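You operate a simulated robot arm through the tools that you are given. There is no shell and no other tool.

You are at the controls of a simulated robot arm. One attempt, no reset.

TASK
Crank the stuck lift down to FEED and run a stack two high.
Fine: isolator off while you crank; then switch on, reset and start.

It is judged by the outcome, as a careful person would: the job done as asked, and still so three seconds after it is handed in. It fails if anything else is knocked over, pushed out of place, dropped, spilled or broken.

THE ROBOT
A 7-joint arm with a three-finger gripper, fixed in place. Base frame: the origin is on the floor under the middle of its stand, x ahead of it, y to its left, z up. Units: cm, rad, N and s.
It reaches about 134.2 cm from its shoulder. Its first joint turns from -2.897 to 2.897 rad. Payload 2.69 kg.
The TCP is the grasp point between the finger pads, 3 cm short of the fingertips. In the tool frame z runs along the fingers and y along their closing line. The gripper opens to 12.8 cm; its body begins 11.7 cm behind the TCP.
Orientation is that of the tool frame in the base frame, as a unit quaternion [x, y, z, w]. With the fingers straight down and closing along the base's y, the tool's x points along the base's -x, its y along +y and its z along -z.

THE INTERFACE
- The arm moves only by the tool servo_tool. Its argument "moves" is a list of rows, each an object (a shift or turn left out is 0, a gripper value left out holds the last) with "delta_rot": the turn, a rotation vector about the tool's x, y, z in rad, a list of three; "offset": the shift along the tool's x, y, z in m, a list of three; "jaw": the opening in per cent of the stroke, from 0 (shut) to 100 (fully open). In form: [{"delta_rot": [wx, wy, wz], "offset": [tx, ty, tz], "jaw": jaw}, ...]. A call has 1 to 20 rows; each row is the pose to reach, as a shift and turn from the pose commanded when the call began, along the tool's axes at that moment. Each row takes 0.2 s and may step no farther than 5 cm and 0.15 rad from the row before; otherwise, or with a gripper value out of range, the whole call is refused. Where a pose cannot be reached the arm comes as near as it can. A force on the tool above 50 N (or 10 N above the force at the start of the call, whichever is more), or a blocked arm, ends the call early, and 0.2 s more pass. The fingers move at their own pace (about 12.7 cm/s each) and stop on an object; they squeeze with about 29 N. The grip force told is the motor's: it shows also when the fingers shut on nothing. Time passes only in rows, and 0.2 s behind the last, so rows that repeat a pose let the fingers close. It gives the time, the measured TCP pose, the force on the tool (base axes), the opening and the grip force at its end, in the units of the frame above (readings bear some noise), with the torque about the TCP (base axes, N m) and any sound that the robot's microphone picked up, and new pictures: "views" is both (left out), scene, wrist or none.
- Cameras (640 x 400 px; columns grow to the right, rows downward): "scene" is fixed at [4.97, 49.76, 139.92]; the picture's right is [-0.18, -0.98, 0.00], its down [-0.12, 0.02, -0.99] and it looks along [0.98, -0.18, -0.12] (base axes); focal length 214 px, centre (320, 200). "wrist" rides on the gripper at [5.8, 5.4, -13.1] in the tool frame; the picture's right is [-0.68, 0.74, 0.00], its down [-0.62, -0.57, -0.55] and it looks along [-0.40, -0.37, 0.84] (tool axes); focal length 234 px, centre (320, 200). There is no depth. A picture from a camera that has moved, and an enlarged one, comes with that camera's place and axes in the base frame and with its lens.
- lift_body(by): moves the trunk up (or, below 0, down) by that many cm; the arm rides with it, the base frame stays. It gives what a move gives, with no picture.
- enlarge(camera, box): a new picture of the part [left, top, right, bottom] of that camera's present view, enlarged. The clock stands still meanwhile.
- hand_in(): hands the job in; it is judged then, once.

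Nothing tells you positions but the pictures and the camera data. Unless the task says otherwise, let go and move clear before handing in.

The tools are called as a command line: name --argument value ..., lists and objects as JSON in quotes. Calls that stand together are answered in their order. servo_tool: Moves the arm, as the interface text tells. Its arguments: {"type":"object","properties":{"moves":{"type":"array","items":{"type":"object","properties":{"delta_rot":{"type":"array","items":{"type":"number"}},"offset":{"type":"array","items":{"type":"number"}},"jaw":{"type":"number"}}}},"views":{"type":"string","enum":["both","scene","wrist","none"]}},"required":["moves"]} The other tools are called the same way: lift_body (by) moves the trunk up or down; enlarge (camera, box) takes an enlarged picture of a part of a camera's view; hand_in () hands the job in.

At the start:

```text
time: 0.0
tool_pos: [45.26, 45.57, 147.38]
tool_rot: [0.0, 1.0, 0.0, 0.0]
force: [0.1, 0.7, 0.6]
wrist_torque: [-0.01, 0.01, 0.03]
grip_width: 12.78
gripper_force: 0.1
trunk travel left (down, up): [-15.0, 20.0]
```

scene: 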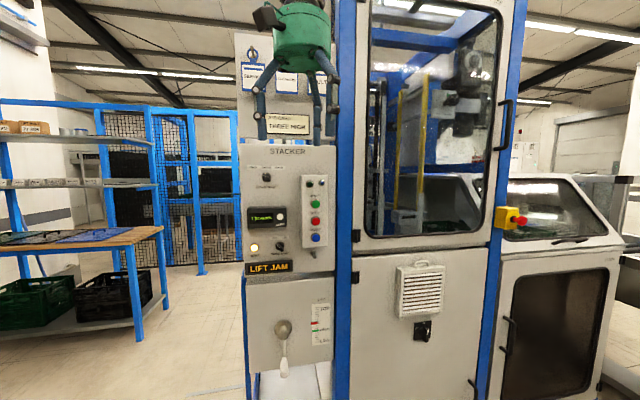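
wrist: 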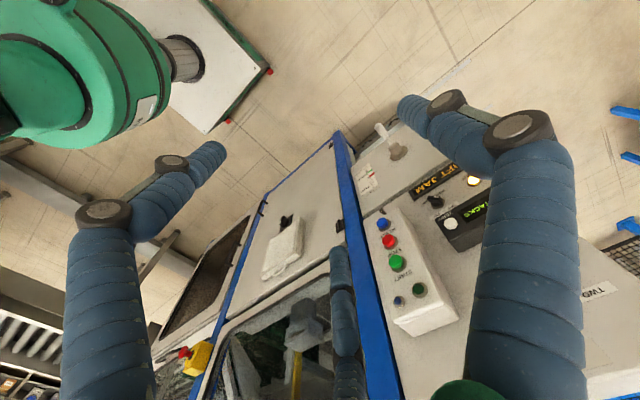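

I see a stacker control cabinet with a hand crank, a level scale, a "LIFT JAM" lamp, pushbuttons and a rotary isolator on the machine's door. I'll enlarge the important parts before moving.

enlarge --camera "scene" --box '[235, 140, 345, 280]'

enlarge --camera "scene" --box '[235, 270, 345, 400]'

enlarge --camera "scene" --box '[380, 250, 460, 350]'

enlarge --camera "scene" --box '[230, 30, 345, 160]'

enlarge --camera "wrist" --box '[340, 100, 520, 340]'

```text
2.86 times, centred on (290, 210) of scene
camera zoom: at [4.97, 49.76, 139.92], right [-0.18, -0.98, 0.0], down [-0.12, 0.02, -0.99], along [0.98, -0.18, -0.12], focal length 613 px, centre (406, 171)
```

zoom: 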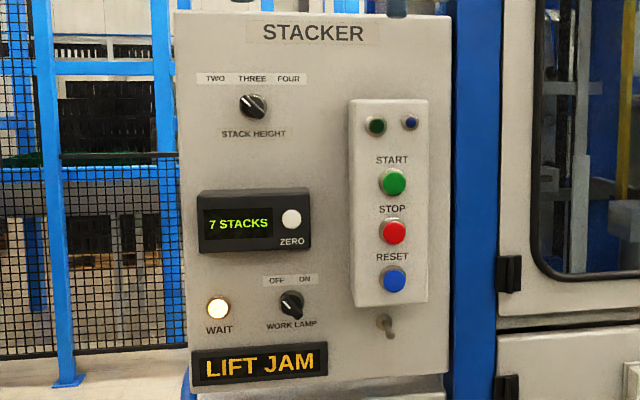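

```text
3.08 times, centred on (290, 335) of scene
camera zoom: at [4.97, 49.76, 139.92], right [-0.18, -0.98, 0.0], down [-0.12, 0.02, -0.99], along [0.98, -0.18, -0.12], focal length 660 px, centre (412, -215)
```

zoom: 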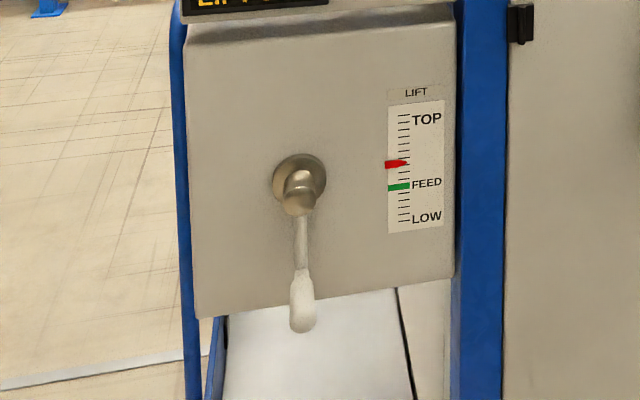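

```text
4.00 times, centred on (420, 300) of scene
camera zoom: at [4.97, 49.76, 139.92], right [-0.18, -0.98, 0.0], down [-0.12, 0.02, -0.99], along [0.98, -0.18, -0.12], focal length 858 px, centre (-80, -200)
```

zoom: 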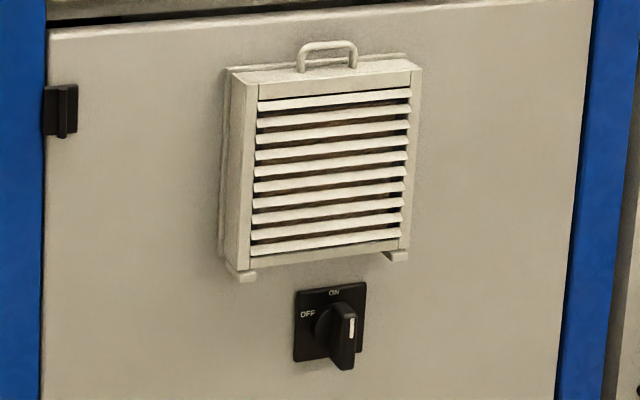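

```text
3.08 times, centred on (288, 95) of scene
camera zoom: at [4.97, 49.76, 139.92], right [-0.18, -0.98, 0.0], down [-0.12, 0.02, -0.99], along [0.98, -0.18, -0.12], focal length 660 px, centre (420, 523)
```

zoom: 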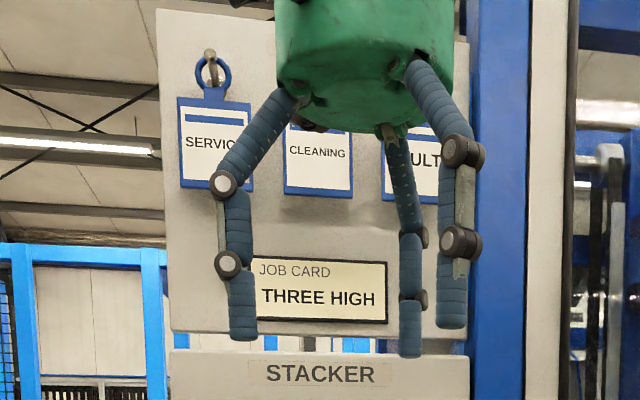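

```text
1.67 times, centred on (430, 220) of wrist
camera zoom: at [39.47, 50.92, 160.45], right [0.68, 0.74, 0.0], down [0.62, -0.57, 0.55], along [0.4, -0.37, -0.84], focal length 390 px, centre (137, 167)
```

zoom: 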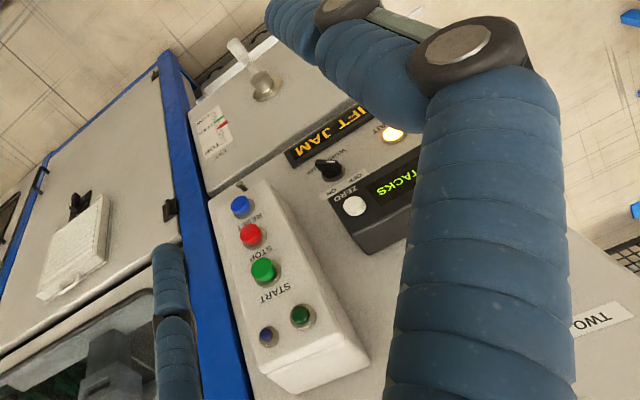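

The selector, buttons, crank and isolator all sit on faces looking back at the robot (about x≈75–85). I'll first turn the tool to point forward (+x) with some clearance and then look closely at everything.

servo_tool --moves '[{"delta_rot": [0, -0.1428, 0], "offset": [0, 0, 0.02], "jaw": 100}, {"delta_rot": [0, -0.2856, 0], "offset": [0, 0, 0.04]}, {"delta_rot": [0, -0.4284, 0], "offset": [0, 0, 0.06]}, {"delta_rot": [0, -0.5712, 0], "offset": [0, 0, 0.08]}, {"delta_rot": [0, -0.714, 0], "offset": [0, 0, 0.1]}, {"delta_rot": [0, -0.8568, 0], "offset": [0, 0, 0.12]}, {"delta_rot": [0, -0.9996, 0], "offset": [0, 0, 0.14]}, {"delta_rot": [0, -1.1424, 0], "offset": [0, 0, 0.16]}, {"delta_rot": [0, -1.2852, 0], "offset": [0, 0, 0.18]}, {"delta_rot": [0, -1.428, 0], "offset": [0, 0, 0.2]}, {"delta_rot": [0, -1.5708, 0], "offset": [0, 0, 0.22]}]'

```text
time: 2.4
tool_pos: [45.41, 45.72, 125.45]
tool_rot: [0.0, 0.706, 0.001, 0.708]
force: [-0.2, 0.1, 0.5]
wrist_torque: [-0.02, 0.02, 0.02]
grip_width: 12.82
gripper_force: 0.0
trunk travel left (down, up): [-15.0, 20.0]
camera wrist: at [32.2, 51.03, 119.66], right [0.0, 0.74, 0.68], down [-0.55, -0.57, 0.61], along [0.84, -0.37, 0.41], focal length 234 px, centre (320, 200)
```

scene: 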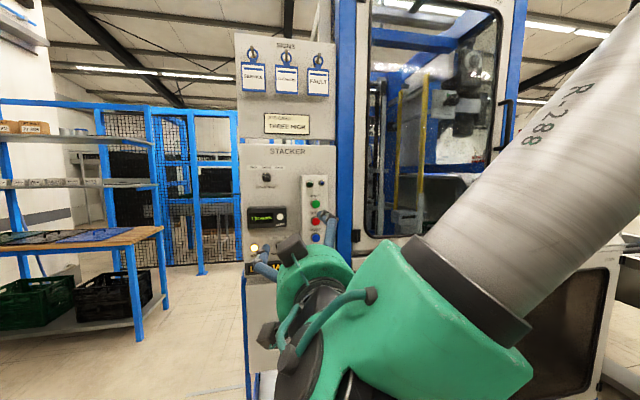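
wrist: 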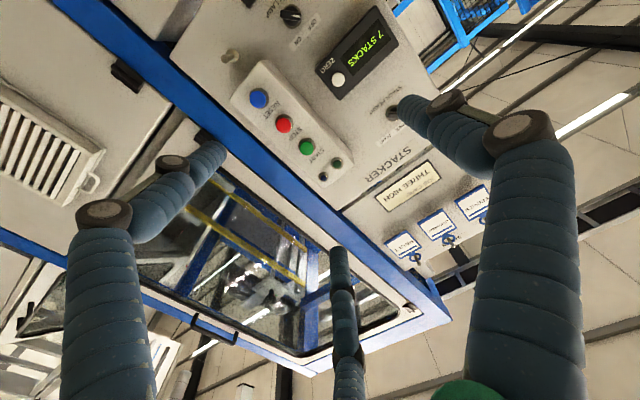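

The tool now points at the machine. I'll zoom in on the selector, indicators, tag board and the other parts to read their states.

enlarge --camera "scene" --box '[245, 155, 295, 190]'

enlarge --camera "scene" --box '[235, 30, 345, 140]'

enlarge --camera "wrist" --box '[200, 0, 420, 200]'

enlarge --camera "scene" --box '[0, 90, 180, 340]'

enlarge --camera "scene" --box '[360, 0, 520, 240]'

```text
11.43 times, centred on (270, 172) of scene
camera zoom: at [4.97, 49.76, 139.92], right [-0.18, -0.98, 0.0], down [-0.12, 0.02, -0.99], along [0.98, -0.18, -0.12], focal length 2451 px, centre (891, 514)
```

zoom: 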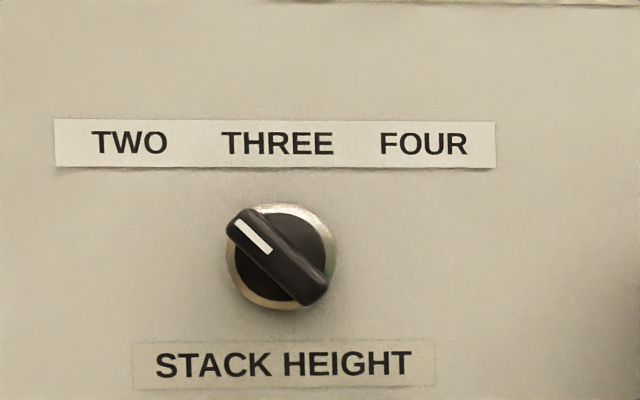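

```text
3.64 times, centred on (290, 85) of scene
camera zoom: at [4.97, 49.76, 139.92], right [-0.18, -0.98, 0.0], down [-0.12, 0.02, -0.99], along [0.98, -0.18, -0.12], focal length 780 px, centre (429, 618)
```

zoom: 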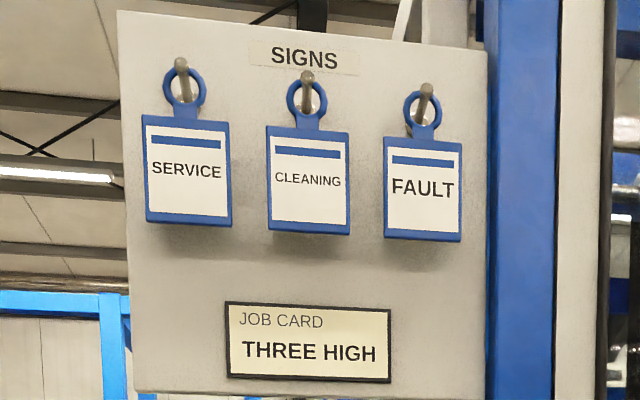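

```text
2.00 times, centred on (310, 100) of wrist
camera zoom: at [32.2, 51.03, 119.66], right [0.0, 0.74, 0.68], down [-0.55, -0.57, 0.61], along [0.84, -0.37, 0.41], focal length 468 px, centre (340, 400)
```

zoom: 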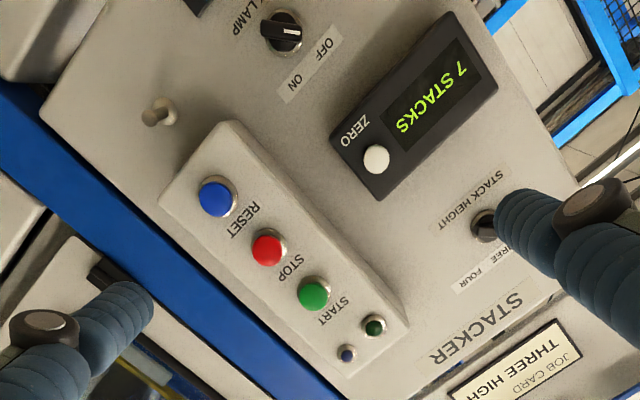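

```text
1.60 times, centred on (90, 215) of scene
camera zoom: at [4.97, 49.76, 139.92], right [-0.18, -0.98, 0.0], down [-0.12, 0.02, -0.99], along [0.98, -0.18, -0.12], focal length 343 px, centre (688, 176)
```

zoom: 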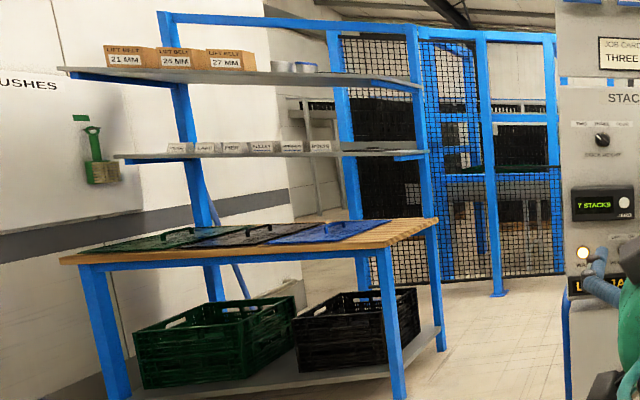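

```text
1.67 times, centred on (440, 120) of scene
camera zoom: at [4.97, 49.76, 139.92], right [-0.18, -0.98, 0.0], down [-0.12, 0.02, -0.99], along [0.98, -0.18, -0.12], focal length 358 px, centre (120, 333)
```

zoom: 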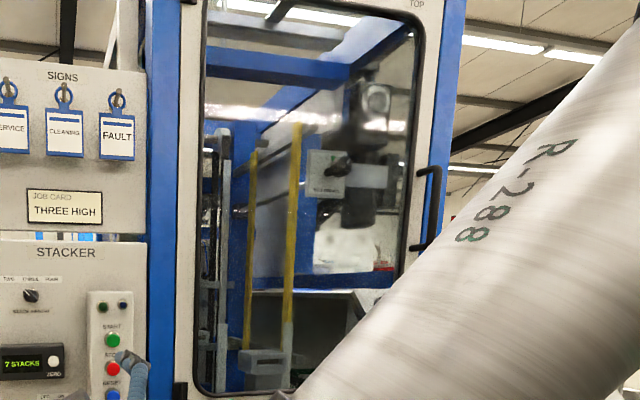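

The selector pointer already sits at TWO (the job card's THREE is not what was asked), the isolator reads ON, and the lift pointer is above FEED. Next I'll close the fingers in free air to learn their closed shape and roll the tool by about 90° to see how the wrist range behaves.

servo_tool --moves '[{"jaw": 0}, {"jaw": 0}, {"jaw": 0}, {"jaw": 0}]'

```text
time: 3.4
tool_pos: [45.29, 45.66, 125.31]
tool_rot: [0.001, 0.707, 0.0, 0.707]
force: [-1.0, -0.3, 0.3]
wrist_torque: [0.03, -0.01, 0.0]
grip_width: 0.19
gripper_force: 28.9
trunk travel left (down, up): [-15.0, 20.0]
camera wrist: at [32.21, 51.02, 119.61], right [0.0, 0.74, 0.68], down [-0.55, -0.57, 0.62], along [0.84, -0.37, 0.4], focal length 234 px, centre (320, 200)
```

scene: 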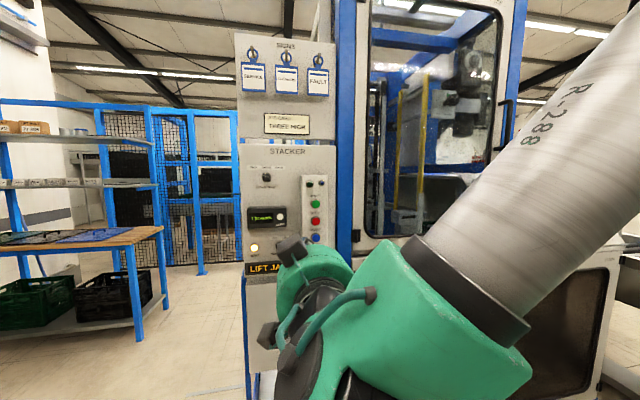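
wrist: 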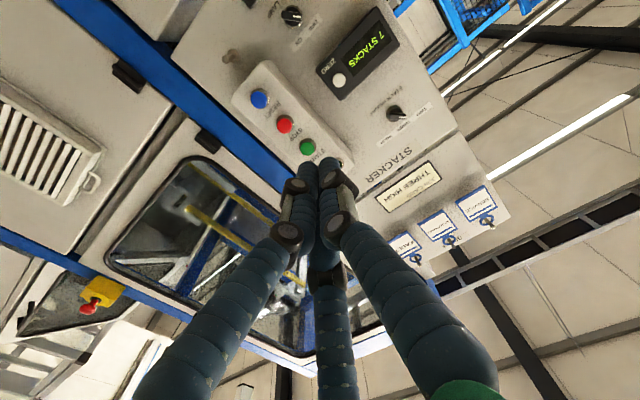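

enlarge --camera "wrist" --box '[250, 130, 390, 260]'

enlarge --camera "wrist" --box '[370, 80, 440, 150]'

```text
3.08 times, centred on (320, 195) of wrist
camera zoom: at [32.21, 51.02, 119.61], right [0.0, 0.74, 0.68], down [-0.55, -0.57, 0.62], along [0.84, -0.37, 0.4], focal length 720 px, centre (320, 215)
```

zoom: 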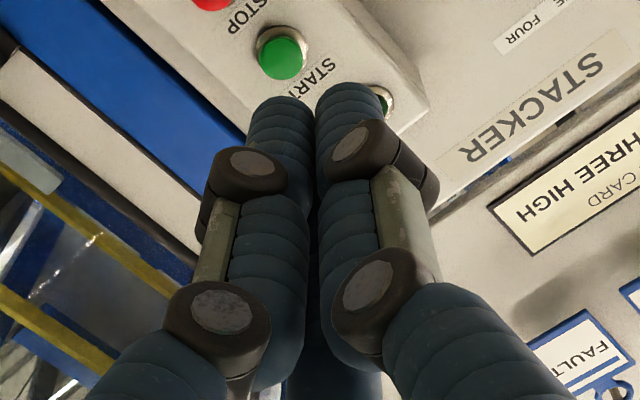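

```text
5.71 times, centred on (405, 115) of wrist
camera zoom: at [32.21, 51.02, 119.61], right [0.0, 0.74, 0.68], down [-0.55, -0.57, 0.62], along [0.84, -0.37, 0.4], focal length 1338 px, centre (-166, 686)
```

zoom: 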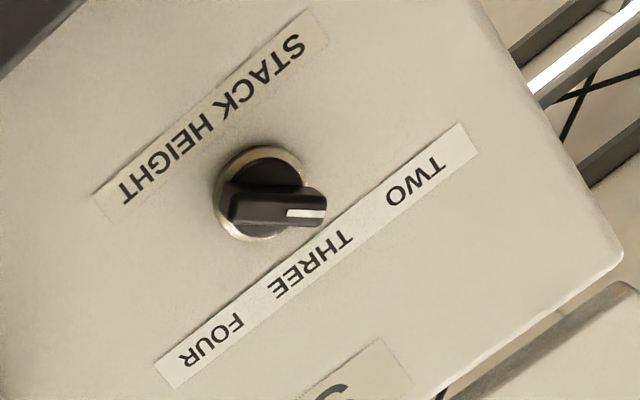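

The closed fingertips form a compact cluster about 3.5 cm across, which will work for the buttons (RESET ≈ [73.6, 38.6, 118.7], START ≈ [73.6, 38.6, 130.2]). Now I'll travel well clear of the machine toward the isolator (about [79.5, -10, 73]), rolling the tool so the wrist camera ends up above it.

servo_tool --moves '[{"delta_rot": [0, 0, 0.14], "offset": [0.022, -0.031, 0]}, {"delta_rot": [0, 0, 0.28], "offset": [0.044, -0.062, 0]}, {"delta_rot": [0, 0, 0.42], "offset": [0.066, -0.093, 0]}, {"delta_rot": [0, 0, 0.56], "offset": [0.088, -0.124, 0]}, {"delta_rot": [0, 0, 0.7], "offset": [0.11, -0.155, 0]}, {"delta_rot": [0, 0, 0.84], "offset": [0.132, -0.186, 0]}, {"delta_rot": [0, 0, 0.98], "offset": [0.154, -0.217, 0]}, {"delta_rot": [0, 0, 1.12], "offset": [0.176, -0.248, 0]}, {"delta_rot": [0, 0, 1.26], "offset": [0.198, -0.279, 0]}, {"delta_rot": [0, 0, 1.4], "offset": [0.22, -0.31, 0]}]'

```text
time: 5.6
tool_pos: [55.24, 18.51, 127.88]
tool_rot: [0.481, 0.647, 0.344, 0.481]
force: [5.8, -8.1, -0.3]
wrist_torque: [0.33, 0.2, 0.86]
grip_width: 0.2
gripper_force: 29.4
out of reach, approached as far as the arm can: row 4, 5, 6, 7, 8, 9, 10
trunk travel left (down, up): [-15.0, 20.0]
camera wrist: at [43.92, 25.94, 135.0], right [0.27, -0.43, 0.86], down [-0.64, -0.75, -0.17], along [0.72, -0.51, -0.47], focal length 234 px, centre (320, 200)
```

scene: 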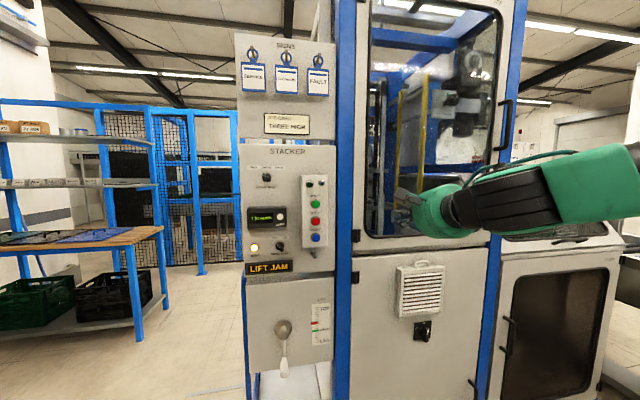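
wrist: 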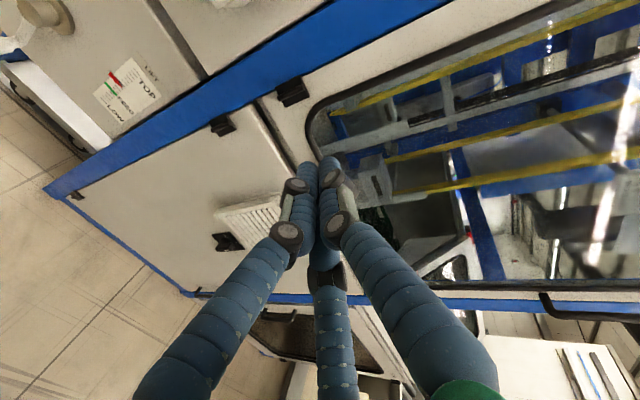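

The arm hit its reach limits at x≈45 this close to the stand, so it deviated outward. I'll hold for a moment to see where it really settled before going on.

servo_tool --moves '[{"jaw": 0}, {"jaw": 0}]'

```text
time: 6.2
tool_pos: [55.48, 17.96, 127.85]
tool_rot: [0.485, 0.644, 0.343, 0.482]
force: [0.6, 0.1, -0.2]
wrist_torque: [-0.01, -0.01, 0.04]
grip_width: 0.22
gripper_force: 29.3
trunk travel left (down, up): [-15.0, 20.0]
camera wrist: at [44.15, 25.43, 135.03], right [0.26, -0.43, 0.86], down [-0.65, -0.74, -0.17], along [0.71, -0.52, -0.47], focal length 234 px, centre (320, 200)
```

scene: 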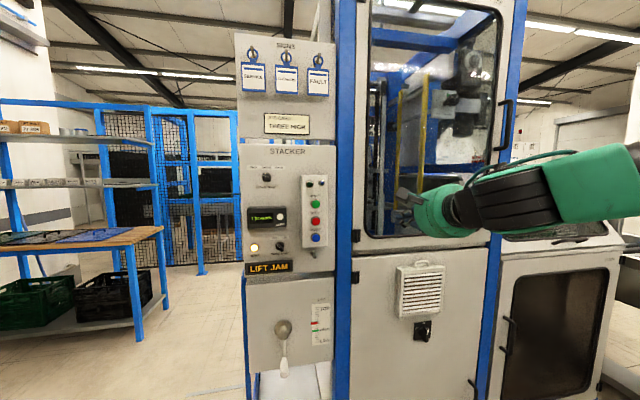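
wrist: 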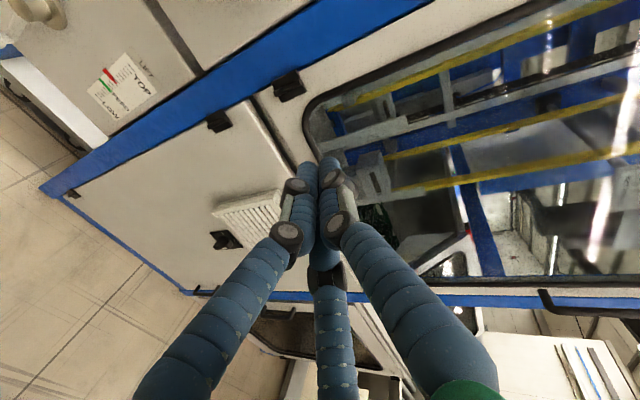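

It settled fine (no contact). I'll now go further out along +x where the arm has room, squaring the tool to +x with the camera on top, stopping well short of the isolator.

servo_tool --moves '[{"delta_rot": [-0.0191, 0.0167, 0.1325], "offset": [-0.0106, -0.0302, 0.0155]}, {"delta_rot": [-0.0382, 0.0334, 0.265], "offset": [-0.0212, -0.0604, 0.031]}, {"delta_rot": [-0.0573, 0.0501, 0.3975], "offset": [-0.0318, -0.0906, 0.0465]}, {"delta_rot": [-0.0764, 0.0668, 0.53], "offset": [-0.0424, -0.1208, 0.062]}, {"delta_rot": [-0.0955, 0.0835, 0.6625], "offset": [-0.053, -0.151, 0.0775]}, {"delta_rot": [-0.1146, 0.1002, 0.795], "offset": [-0.0636, -0.1812, 0.093]}, {"delta_rot": [-0.1337, 0.1169, 0.9275], "offset": [-0.0742, -0.2114, 0.1085]}]'

```text
time: 7.8
tool_pos: [59.96, 4.43, 107.77]
tool_rot: [0.671, 0.362, 0.587, 0.271]
force: [0.3, -1.0, -2.4]
wrist_torque: [0.0, -0.27, -0.02]
grip_width: 0.18
gripper_force: 29.7
out of reach, approached as far as the arm can: row 1, 2, 3, 4
trunk travel left (down, up): [-15.0, 20.0]
camera wrist: at [48.28, 5.05, 117.6], right [0.09, -0.98, 0.18], down [-0.66, -0.19, -0.72], along [0.74, -0.06, -0.67], focal length 234 px, centre (320, 200)
```

scene: 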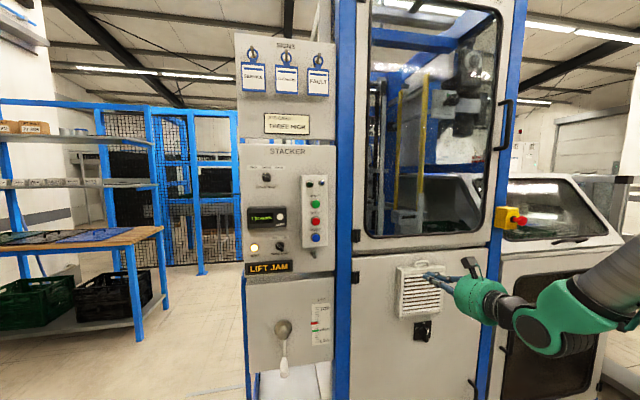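
wrist: 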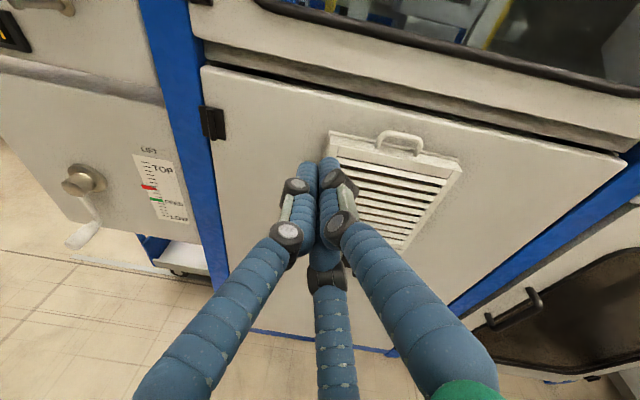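

Back in reach, and the isolator door is in view. Continuing down to a viewing position in front of the isolator, still well short of the door.

servo_tool --moves '[{"delta_rot": [-0.0191, 0.0176, 0.1329], "offset": [-0.0364, -0.0164, 0.0074]}, {"delta_rot": [-0.0383, 0.0351, 0.2657], "offset": [-0.0729, -0.0329, 0.0149]}, {"delta_rot": [-0.0574, 0.0527, 0.3986], "offset": [-0.1093, -0.0493, 0.0223]}, {"delta_rot": [-0.0766, 0.0703, 0.5314], "offset": [-0.1457, -0.0657, 0.0297]}, {"delta_rot": [-0.0957, 0.0879, 0.6643], "offset": [-0.1821, -0.0821, 0.0371]}, {"delta_rot": [-0.1149, 0.1054, 0.7971], "offset": [-0.2186, -0.0986, 0.0446]}, {"delta_rot": [-0.134, 0.123, 0.93], "offset": [-0.255, -0.115, 0.052]}, {"delta_rot": [-0.134, 0.123, 0.93], "offset": [-0.255, -0.115, 0.052]}]'

```text
time: 9.8
tool_pos: [69.7, -11.36, 108.31]
tool_rot: [0.566, 0.038, 0.823, 0.035]
force: [-0.7, 0.7, 1.7]
wrist_torque: [0.02, 0.18, -0.03]
grip_width: 0.25
gripper_force: 28.7
trunk travel left (down, up): [-15.0, 20.0]
stopped in row 8: the arm was blocked; the commanded pose is now the measured one
camera wrist: at [55.31, -16.33, 109.46], right [0.23, -0.8, -0.55], down [-0.28, 0.49, -0.82], along [0.93, 0.34, -0.12], focal length 234 px, centre (320, 200)
```

scene: 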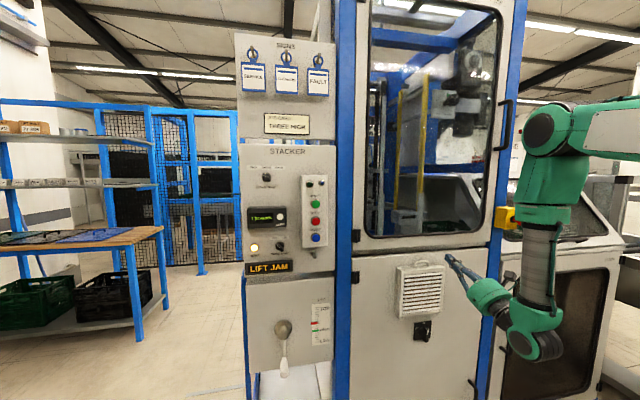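
wrist: 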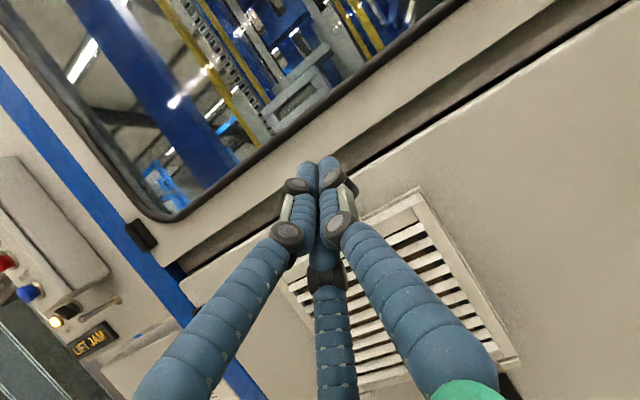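

The arm was reported blocked and took a different posture than I intended. I'll inspect for contact before moving any more.

enlarge --camera "scene" --box '[440, 80, 640, 380]'

enlarge --camera "scene" --box '[380, 240, 600, 380]'

enlarge --camera "wrist" --box '[160, 80, 520, 400]'

```text
1.33 times, centred on (540, 230) of scene
camera zoom: at [4.97, 49.76, 139.92], right [-0.18, -0.98, 0.0], down [-0.12, 0.02, -0.99], along [0.98, -0.18, -0.12], focal length 286 px, centre (27, 160)
```

zoom: 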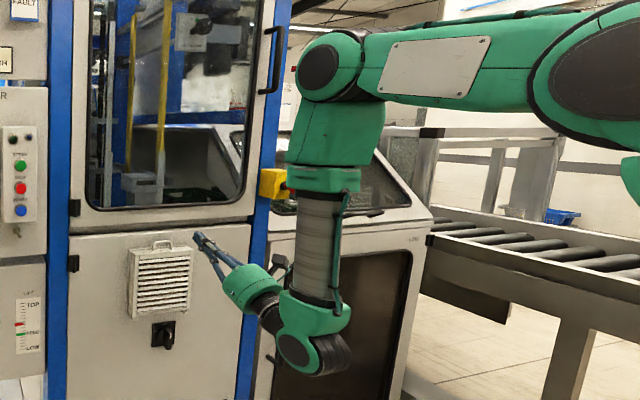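

```text
2.86 times, centred on (490, 310) of scene
camera zoom: at [4.97, 49.76, 139.92], right [-0.18, -0.98, 0.0], down [-0.12, 0.02, -0.99], along [0.98, -0.18, -0.12], focal length 613 px, centre (-166, -114)
```

zoom: 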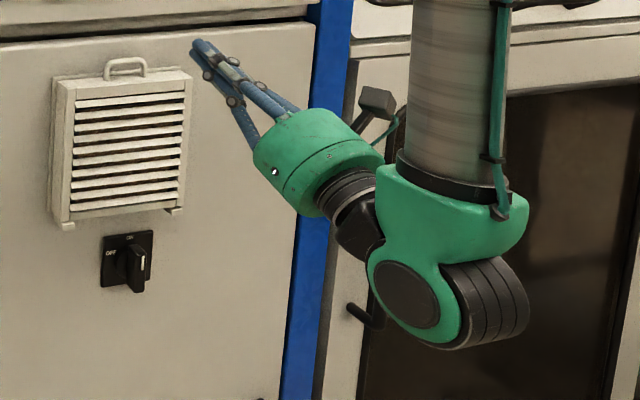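

```text
1.25 times, centred on (340, 240) of wrist
camera zoom: at [55.31, -16.33, 109.46], right [0.23, -0.8, -0.55], down [-0.28, 0.49, -0.82], along [0.93, 0.34, -0.12], focal length 293 px, centre (295, 150)
```

zoom: 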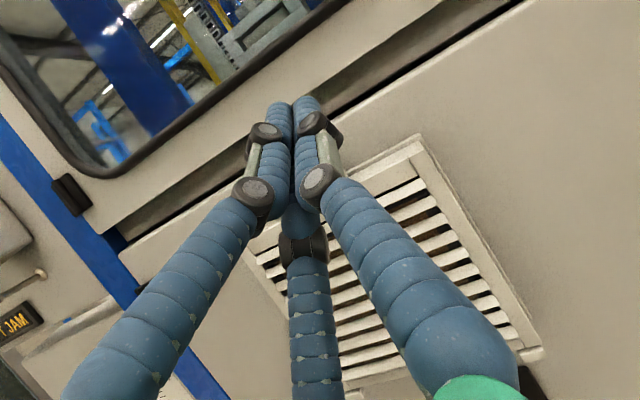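

No contact is visible: the forearm hangs from a high elbow, so the reach is limited by how high the shoulder is. I'll lower the trunk so the low isolator and crank come within comfortable reach; the fingertips are still about 7 cm clear of the vent cover.

lift_body --by -15

servo_tool --moves '[{"offset": [0, 0, -0.01]}]'

```text
time: 11.6
tool_pos: [69.97, -11.28, 93.05]
tool_rot: [0.567, 0.037, 0.822, 0.035]
force: [0.2, 0.4, -0.8]
wrist_torque: [0.0, 0.04, -0.01]
grip_width: 0.23
gripper_force: 28.9
trunk travel left (down, up): [0.0, 35.0]
```

```text
time: 11.9
tool_pos: [69.02, -11.32, 92.68]
tool_rot: [0.567, 0.037, 0.822, 0.036]
force: [0.0, 0.3, 0.0]
wrist_torque: [0.01, -0.03, -0.03]
grip_width: 0.22
gripper_force: 29.0
trunk travel left (down, up): [0.0, 35.0]
camera wrist: at [54.59, -16.45, 94.08], right [0.23, -0.8, -0.55], down [-0.28, 0.49, -0.82], along [0.93, 0.34, -0.12], focal length 234 px, centre (320, 200)
```

scene: 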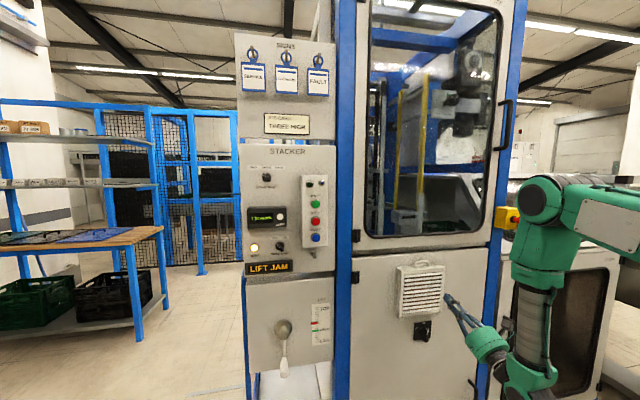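
wrist: 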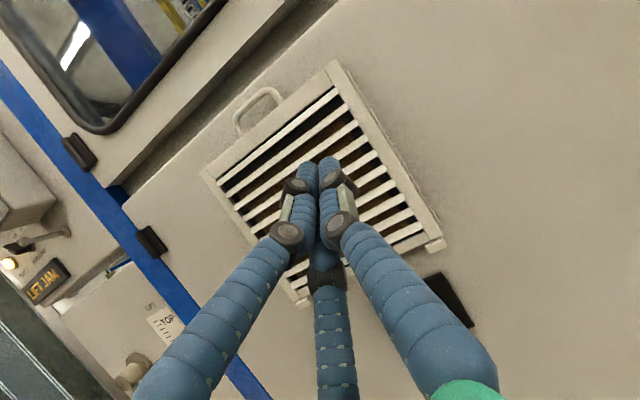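

Lowered with no contact. Now I'll level the tool and go down to in front of the isolator, keeping back from the vent cover.

servo_tool --moves '[{"delta_rot": [-0.001, -0.061, 0.017], "offset": [-0.024, -0.005, -0.0145]}, {"delta_rot": [-0.001, -0.122, 0.034], "offset": [-0.048, -0.01, -0.029]}, {"delta_rot": [-0.002, -0.183, 0.051], "offset": [-0.072, -0.015, -0.0435]}, {"delta_rot": [-0.003, -0.243, 0.069], "offset": [-0.095, -0.02, -0.058]}, {"delta_rot": [-0.003, -0.304, 0.086], "offset": [-0.119, -0.025, -0.0725]}, {"delta_rot": [-0.004, -0.365, 0.103], "offset": [-0.143, -0.03, -0.087]}]'

```text
time: 13.3
tool_pos: [65.34, -9.95, 75.84]
tool_rot: [0.707, 0.005, 0.707, 0.002]
force: [0.0, 0.3, -0.2]
wrist_torque: [-0.01, 0.08, -0.06]
grip_width: 0.21
gripper_force: 28.6
out of reach, approached as far as the arm can: row 5, 6
trunk travel left (down, up): [0.0, 35.0]
camera wrist: at [52.15, -15.38, 81.75], right [0.0, -0.74, -0.67], down [-0.55, 0.56, -0.62], along [0.83, 0.37, -0.41], focal length 234 px, centre (320, 200)
```

scene: 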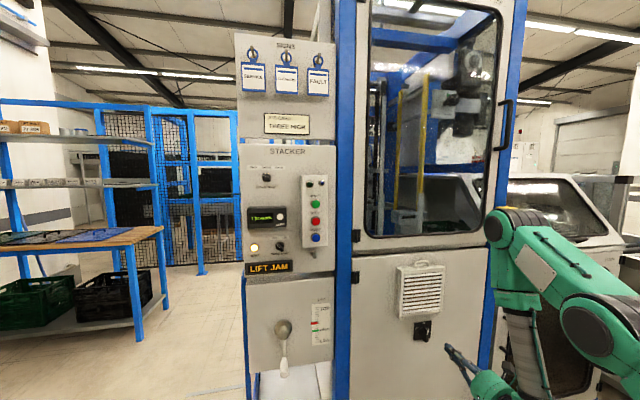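
wrist: 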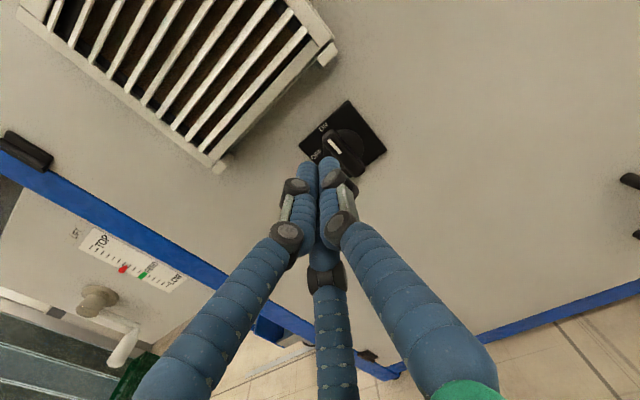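

Level and in front of the isolator now. Let me look closely at the isolator and check the elbow's clearance from the E-stop.

enlarge --camera "wrist" --box '[270, 70, 410, 200]'

enlarge --camera "scene" --box '[400, 180, 640, 400]'

enlarge --camera "wrist" --box '[50, 210, 210, 370]'

```text
3.08 times, centred on (340, 135) of wrist
camera zoom: at [52.15, -15.38, 81.75], right [0.0, -0.74, -0.67], down [-0.55, 0.56, -0.62], along [0.83, 0.37, -0.41], focal length 720 px, centre (258, 400)
```

zoom: 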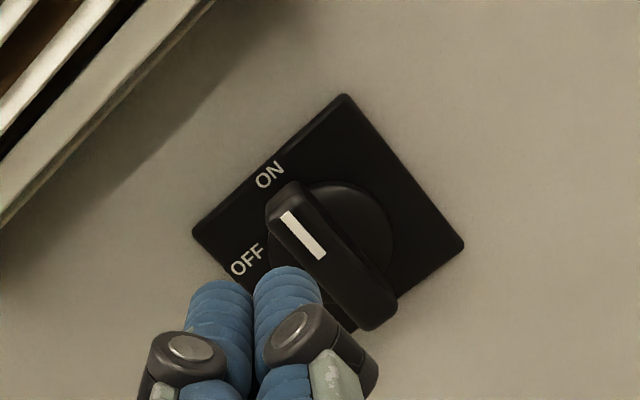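

```text
1.82 times, centred on (520, 290) of scene
camera zoom: at [4.97, 49.76, 139.92], right [-0.18, -0.98, 0.0], down [-0.12, 0.02, -0.99], along [0.98, -0.18, -0.12], focal length 390 px, centre (-44, 36)
```

zoom: 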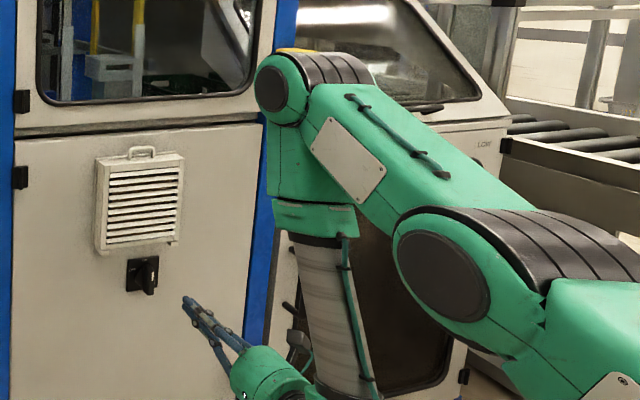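

```text
2.50 times, centred on (130, 290) of wrist
camera zoom: at [52.15, -15.38, 81.75], right [0.0, -0.74, -0.67], down [-0.55, 0.56, -0.62], along [0.83, 0.37, -0.41], focal length 585 px, centre (795, -25)
```

zoom: 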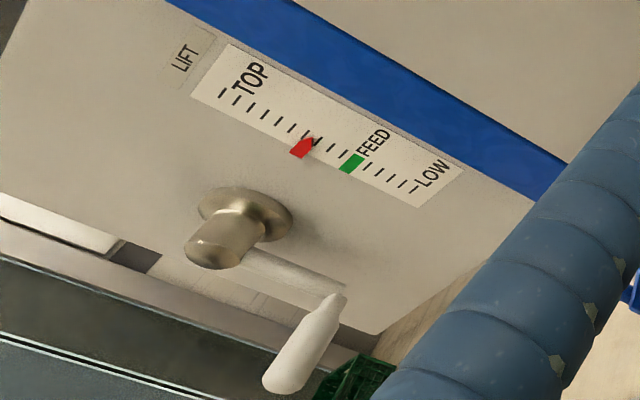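

The isolator handle stands vertical at ON with its front at about [79.3, -10, 71.8], and OFF is counter-clockwise of it. I'll open the fingers partway, align with it and stop just short to check alignment.

servo_tool --moves '[{"offset": [-0.02, 0, 0.02], "jaw": 50}, {"offset": [-0.04, 0, 0.04], "jaw": 50}, {"offset": [-0.04, 0, 0.06], "jaw": 50}, {"offset": [-0.04, 0, 0.075], "jaw": 50}, {"offset": [-0.04, 0, 0.075], "jaw": 50}]'

```text
time: 14.6
tool_pos: [69.05, -11.49, 72.63]
tool_rot: [0.706, 0.012, 0.708, 0.006]
force: [-0.1, 0.3, 0.0]
wrist_torque: [0.02, 0.0, -0.1]
grip_width: 6.36
gripper_force: 0.0
out of reach, approached as far as the arm can: row 1, 2, 3, 4, 5
trunk travel left (down, up): [0.0, 35.0]
camera wrist: at [55.88, -16.81, 78.61], right [0.01, -0.75, -0.66], down [-0.55, 0.54, -0.63], along [0.83, 0.37, -0.41], focal length 234 px, centre (320, 200)
```

scene: 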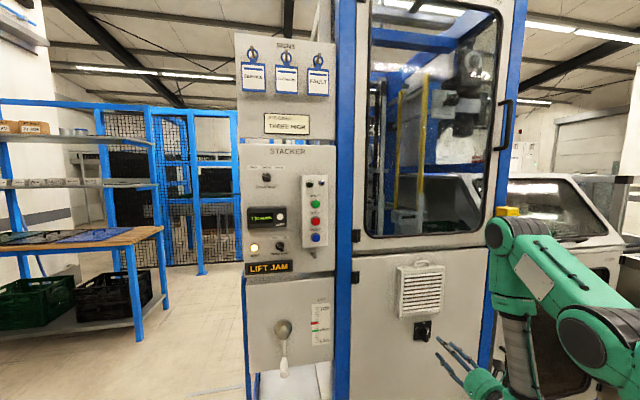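
wrist: 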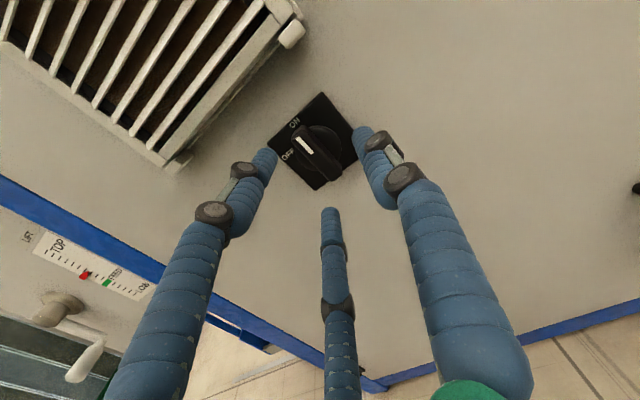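

The arm's wrist is at a joint limit when pointing exactly straight ahead here. Yawing the tool slightly to the left should free it, so I'll do that, narrow the fingers and approach to just short of the handle.

servo_tool --moves '[{"delta_rot": [0.1, 0, 0], "offset": [0, 0.003, 0.005], "jaw": 35}, {"delta_rot": [0.2, 0, 0], "offset": [-0.004, 0.005, 0.01], "jaw": 35}, {"delta_rot": [0.2, 0, 0], "offset": [-0.008, 0.005, 0.03], "jaw": 35}, {"delta_rot": [0.2, 0, 0], "offset": [-0.008, 0.005, 0.03], "jaw": 35}]'

```text
time: 15.6
tool_pos: [72.0, -11.96, 72.38]
tool_rot: [0.704, 0.069, 0.703, -0.069]
force: [0.3, -0.1, -0.3]
wrist_torque: [0.0, 0.0, 0.0]
grip_width: 4.47
gripper_force: 0.0
trunk travel left (down, up): [0.0, 35.0]
camera wrist: at [60.16, -19.79, 78.13], right [0.14, -0.72, -0.68], down [-0.65, 0.45, -0.62], along [0.75, 0.53, -0.4], focal length 234 px, centre (320, 200)
```

scene: 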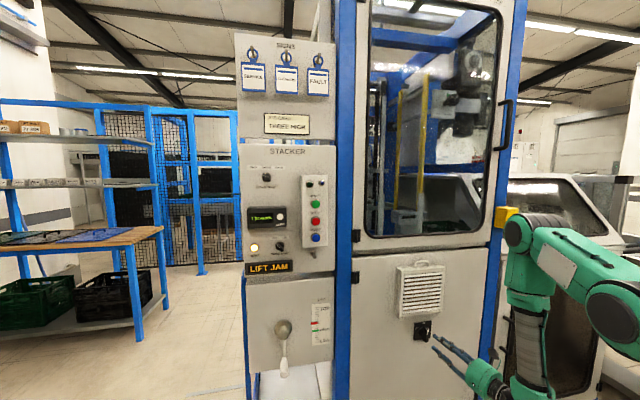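
wrist: 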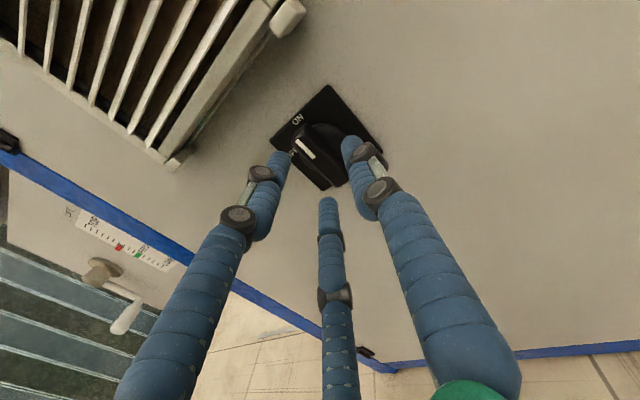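

That resolved the reach limit. Now a close look to refine the handle's position before engaging.

enlarge --camera "wrist" --box '[250, 70, 410, 220]'

enlarge --camera "scene" --box '[395, 300, 505, 400]'

```text
2.67 times, centred on (330, 145) of wrist
camera zoom: at [60.16, -19.79, 78.13], right [0.14, -0.72, -0.68], down [-0.65, 0.45, -0.62], along [0.75, 0.53, -0.4], focal length 624 px, centre (293, 347)
```

zoom: 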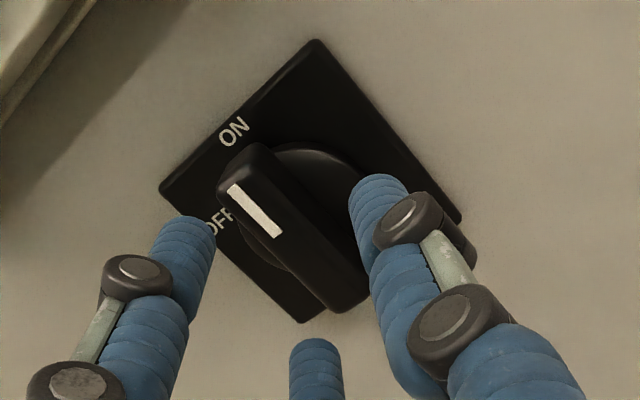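

```text
4.00 times, centred on (450, 350) of scene
camera zoom: at [4.97, 49.76, 139.92], right [-0.18, -0.98, 0.0], down [-0.12, 0.02, -0.99], along [0.98, -0.18, -0.12], focal length 858 px, centre (-200, -400)
```

zoom: 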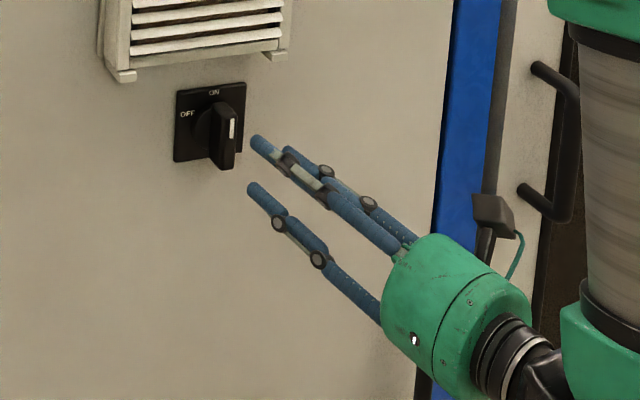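

The handle centre is consistent at about [79.4, -10.0, 71.8]. I'll advance so the fingertips straddle the bar, without touching the plate.

servo_tool --moves '[{"offset": [-0.006, -0.003, 0.01], "jaw": 30}, {"offset": [-0.006, -0.003, 0.03], "jaw": 30}, {"offset": [-0.006, -0.003, 0.045], "jaw": 30}, {"offset": [-0.006, -0.003, 0.058], "jaw": 30}]'

enlarge --camera "wrist" --box '[250, 70, 410, 220]'

enlarge --camera "scene" --box '[395, 300, 505, 400]'

```text
time: 16.6
tool_pos: [75.29, -10.17, 71.41]
tool_rot: [0.701, 0.084, 0.706, -0.057]
force: [-1.2, 0.1, -0.4]
wrist_torque: [-0.01, 0.02, 0.02]
grip_width: 3.84
gripper_force: 0.1
out of reach, approached as far as the arm can: row 1, 2, 3, 4
trunk travel left (down, up): [0.0, 35.0]
camera wrist: at [63.36, -17.95, 77.35], right [0.15, -0.75, -0.65], down [-0.64, 0.42, -0.64], along [0.75, 0.52, -0.41], focal length 234 px, centre (320, 200)
```

scene: 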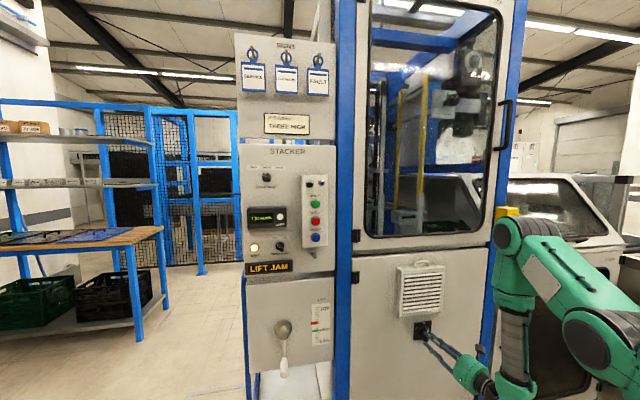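
wrist: 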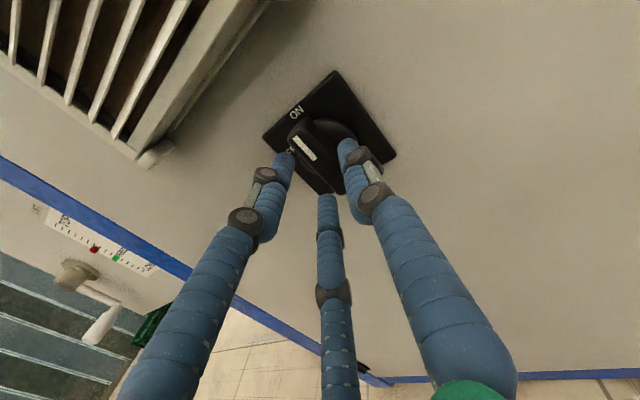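

```text
2.67 times, centred on (330, 145) of wrist
camera zoom: at [63.36, -17.95, 77.35], right [0.15, -0.75, -0.65], down [-0.64, 0.42, -0.64], along [0.75, 0.52, -0.41], focal length 624 px, centre (293, 347)
```

zoom: 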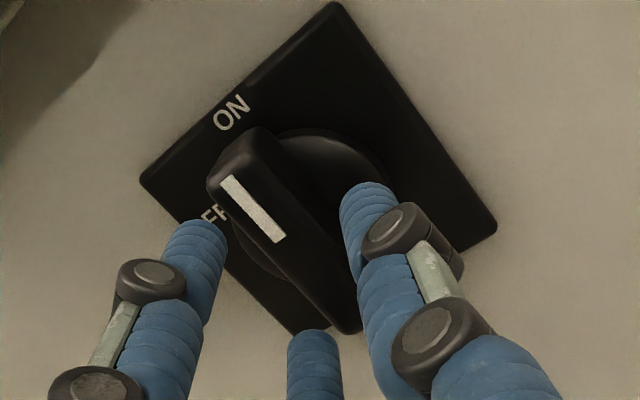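

```text
4.00 times, centred on (450, 350) of scene
camera zoom: at [4.97, 49.76, 139.92], right [-0.18, -0.98, 0.0], down [-0.12, 0.02, -0.99], along [0.98, -0.18, -0.12], focal length 858 px, centre (-200, -400)
```

zoom: 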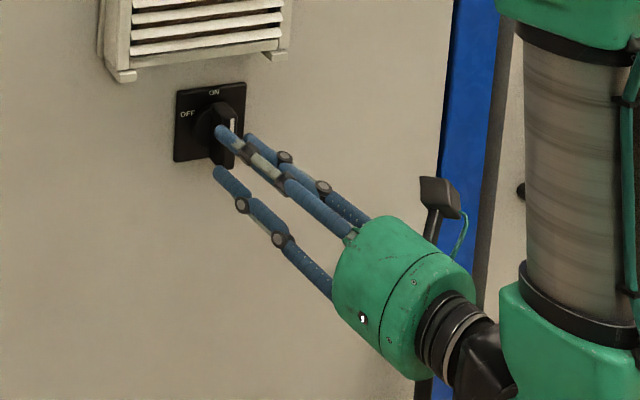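

The fingers straddle the bar but the arm ran out of travel about 2.5 cm short. Yaw helped before, so I'll back off slightly, add yaw, and retry the approach.

servo_tool --moves '[{"offset": [0.003, 0.003, -0.025], "jaw": 30}, {"delta_rot": [0.1, 0, -0.02], "offset": [0.003, 0.008, -0.03]}, {"delta_rot": [0.2, 0, -0.037], "offset": [0.003, 0.012, -0.03]}, {"delta_rot": [0.2, 0, -0.037], "offset": [0.003, 0.012, -0.03]}]' --views "none"

```text
time: 17.6
tool_pos: [72.64, -11.88, 71.51]
tool_rot: [0.692, 0.153, 0.694, -0.127]
force: [0.1, 0.6, 0.6]
wrist_torque: [-0.04, -0.01, 0.01]
grip_width: 3.87
gripper_force: 0.1
out of reach, approached as far as the arm can: row 1
trunk travel left (down, up): [0.0, 35.0]
```

servo_tool --moves '[{"offset": [0.002, 0.012, 0.005]}, {"offset": [0.002, 0.012, 0.015]}, {"offset": [0.002, 0.012, 0.025]}, {"offset": [0.002, 0.012, 0.036]}, {"offset": [0.002, 0.012, 0.047]}]'

enlarge --camera "wrist" --box '[250, 70, 410, 220]'

enlarge --camera "scene" --box '[395, 300, 505, 400]'

```text
time: 18.8
tool_pos: [75.15, -11.19, 71.22]
tool_rot: [0.691, 0.154, 0.695, -0.124]
force: [0.7, -0.3, 0.7]
wrist_torque: [0.02, 0.02, -0.02]
grip_width: 3.84
gripper_force: 0.2
out of reach, approached as far as the arm can: row 2, 3, 4, 5
trunk travel left (down, up): [0.0, 35.0]
camera wrist: at [64.99, -21.06, 77.39], right [0.29, -0.71, -0.64], down [-0.72, 0.28, -0.64], along [0.63, 0.65, -0.42], focal length 234 px, centre (320, 200)
```

scene: 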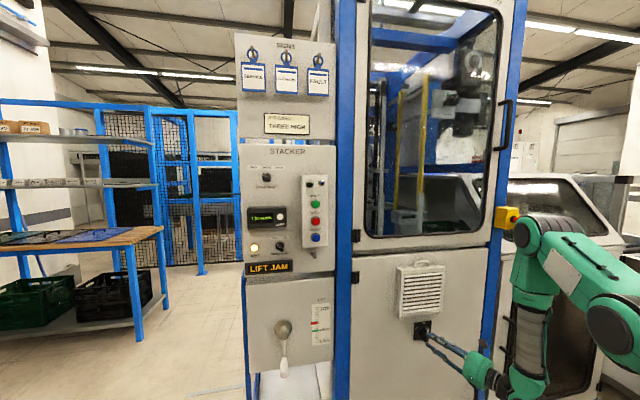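
wrist: 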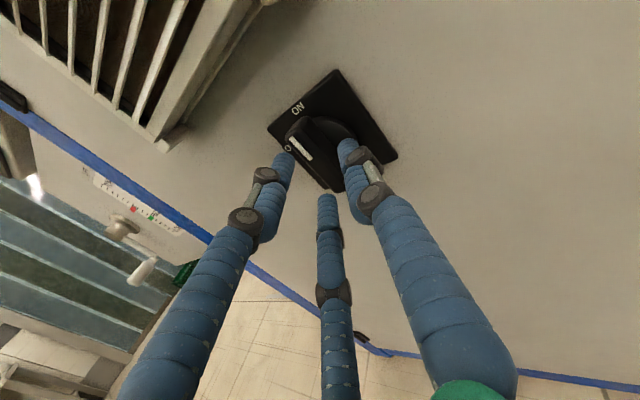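

```text
2.67 times, centred on (330, 145) of wrist
camera zoom: at [64.99, -21.06, 77.39], right [0.29, -0.71, -0.64], down [-0.72, 0.28, -0.64], along [0.63, 0.65, -0.42], focal length 624 px, centre (293, 347)
```

zoom: 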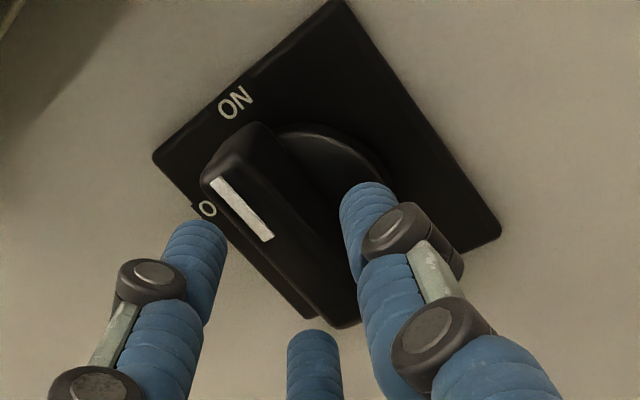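

```text
4.00 times, centred on (450, 350) of scene
camera zoom: at [4.97, 49.76, 139.92], right [-0.18, -0.98, 0.0], down [-0.12, 0.02, -0.99], along [0.98, -0.18, -0.12], focal length 858 px, centre (-200, -400)
```

zoom: 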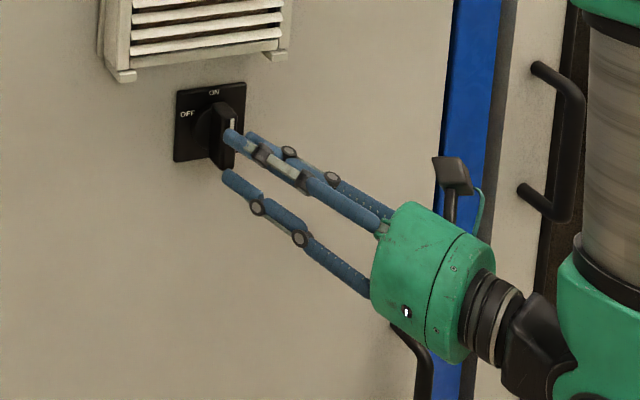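

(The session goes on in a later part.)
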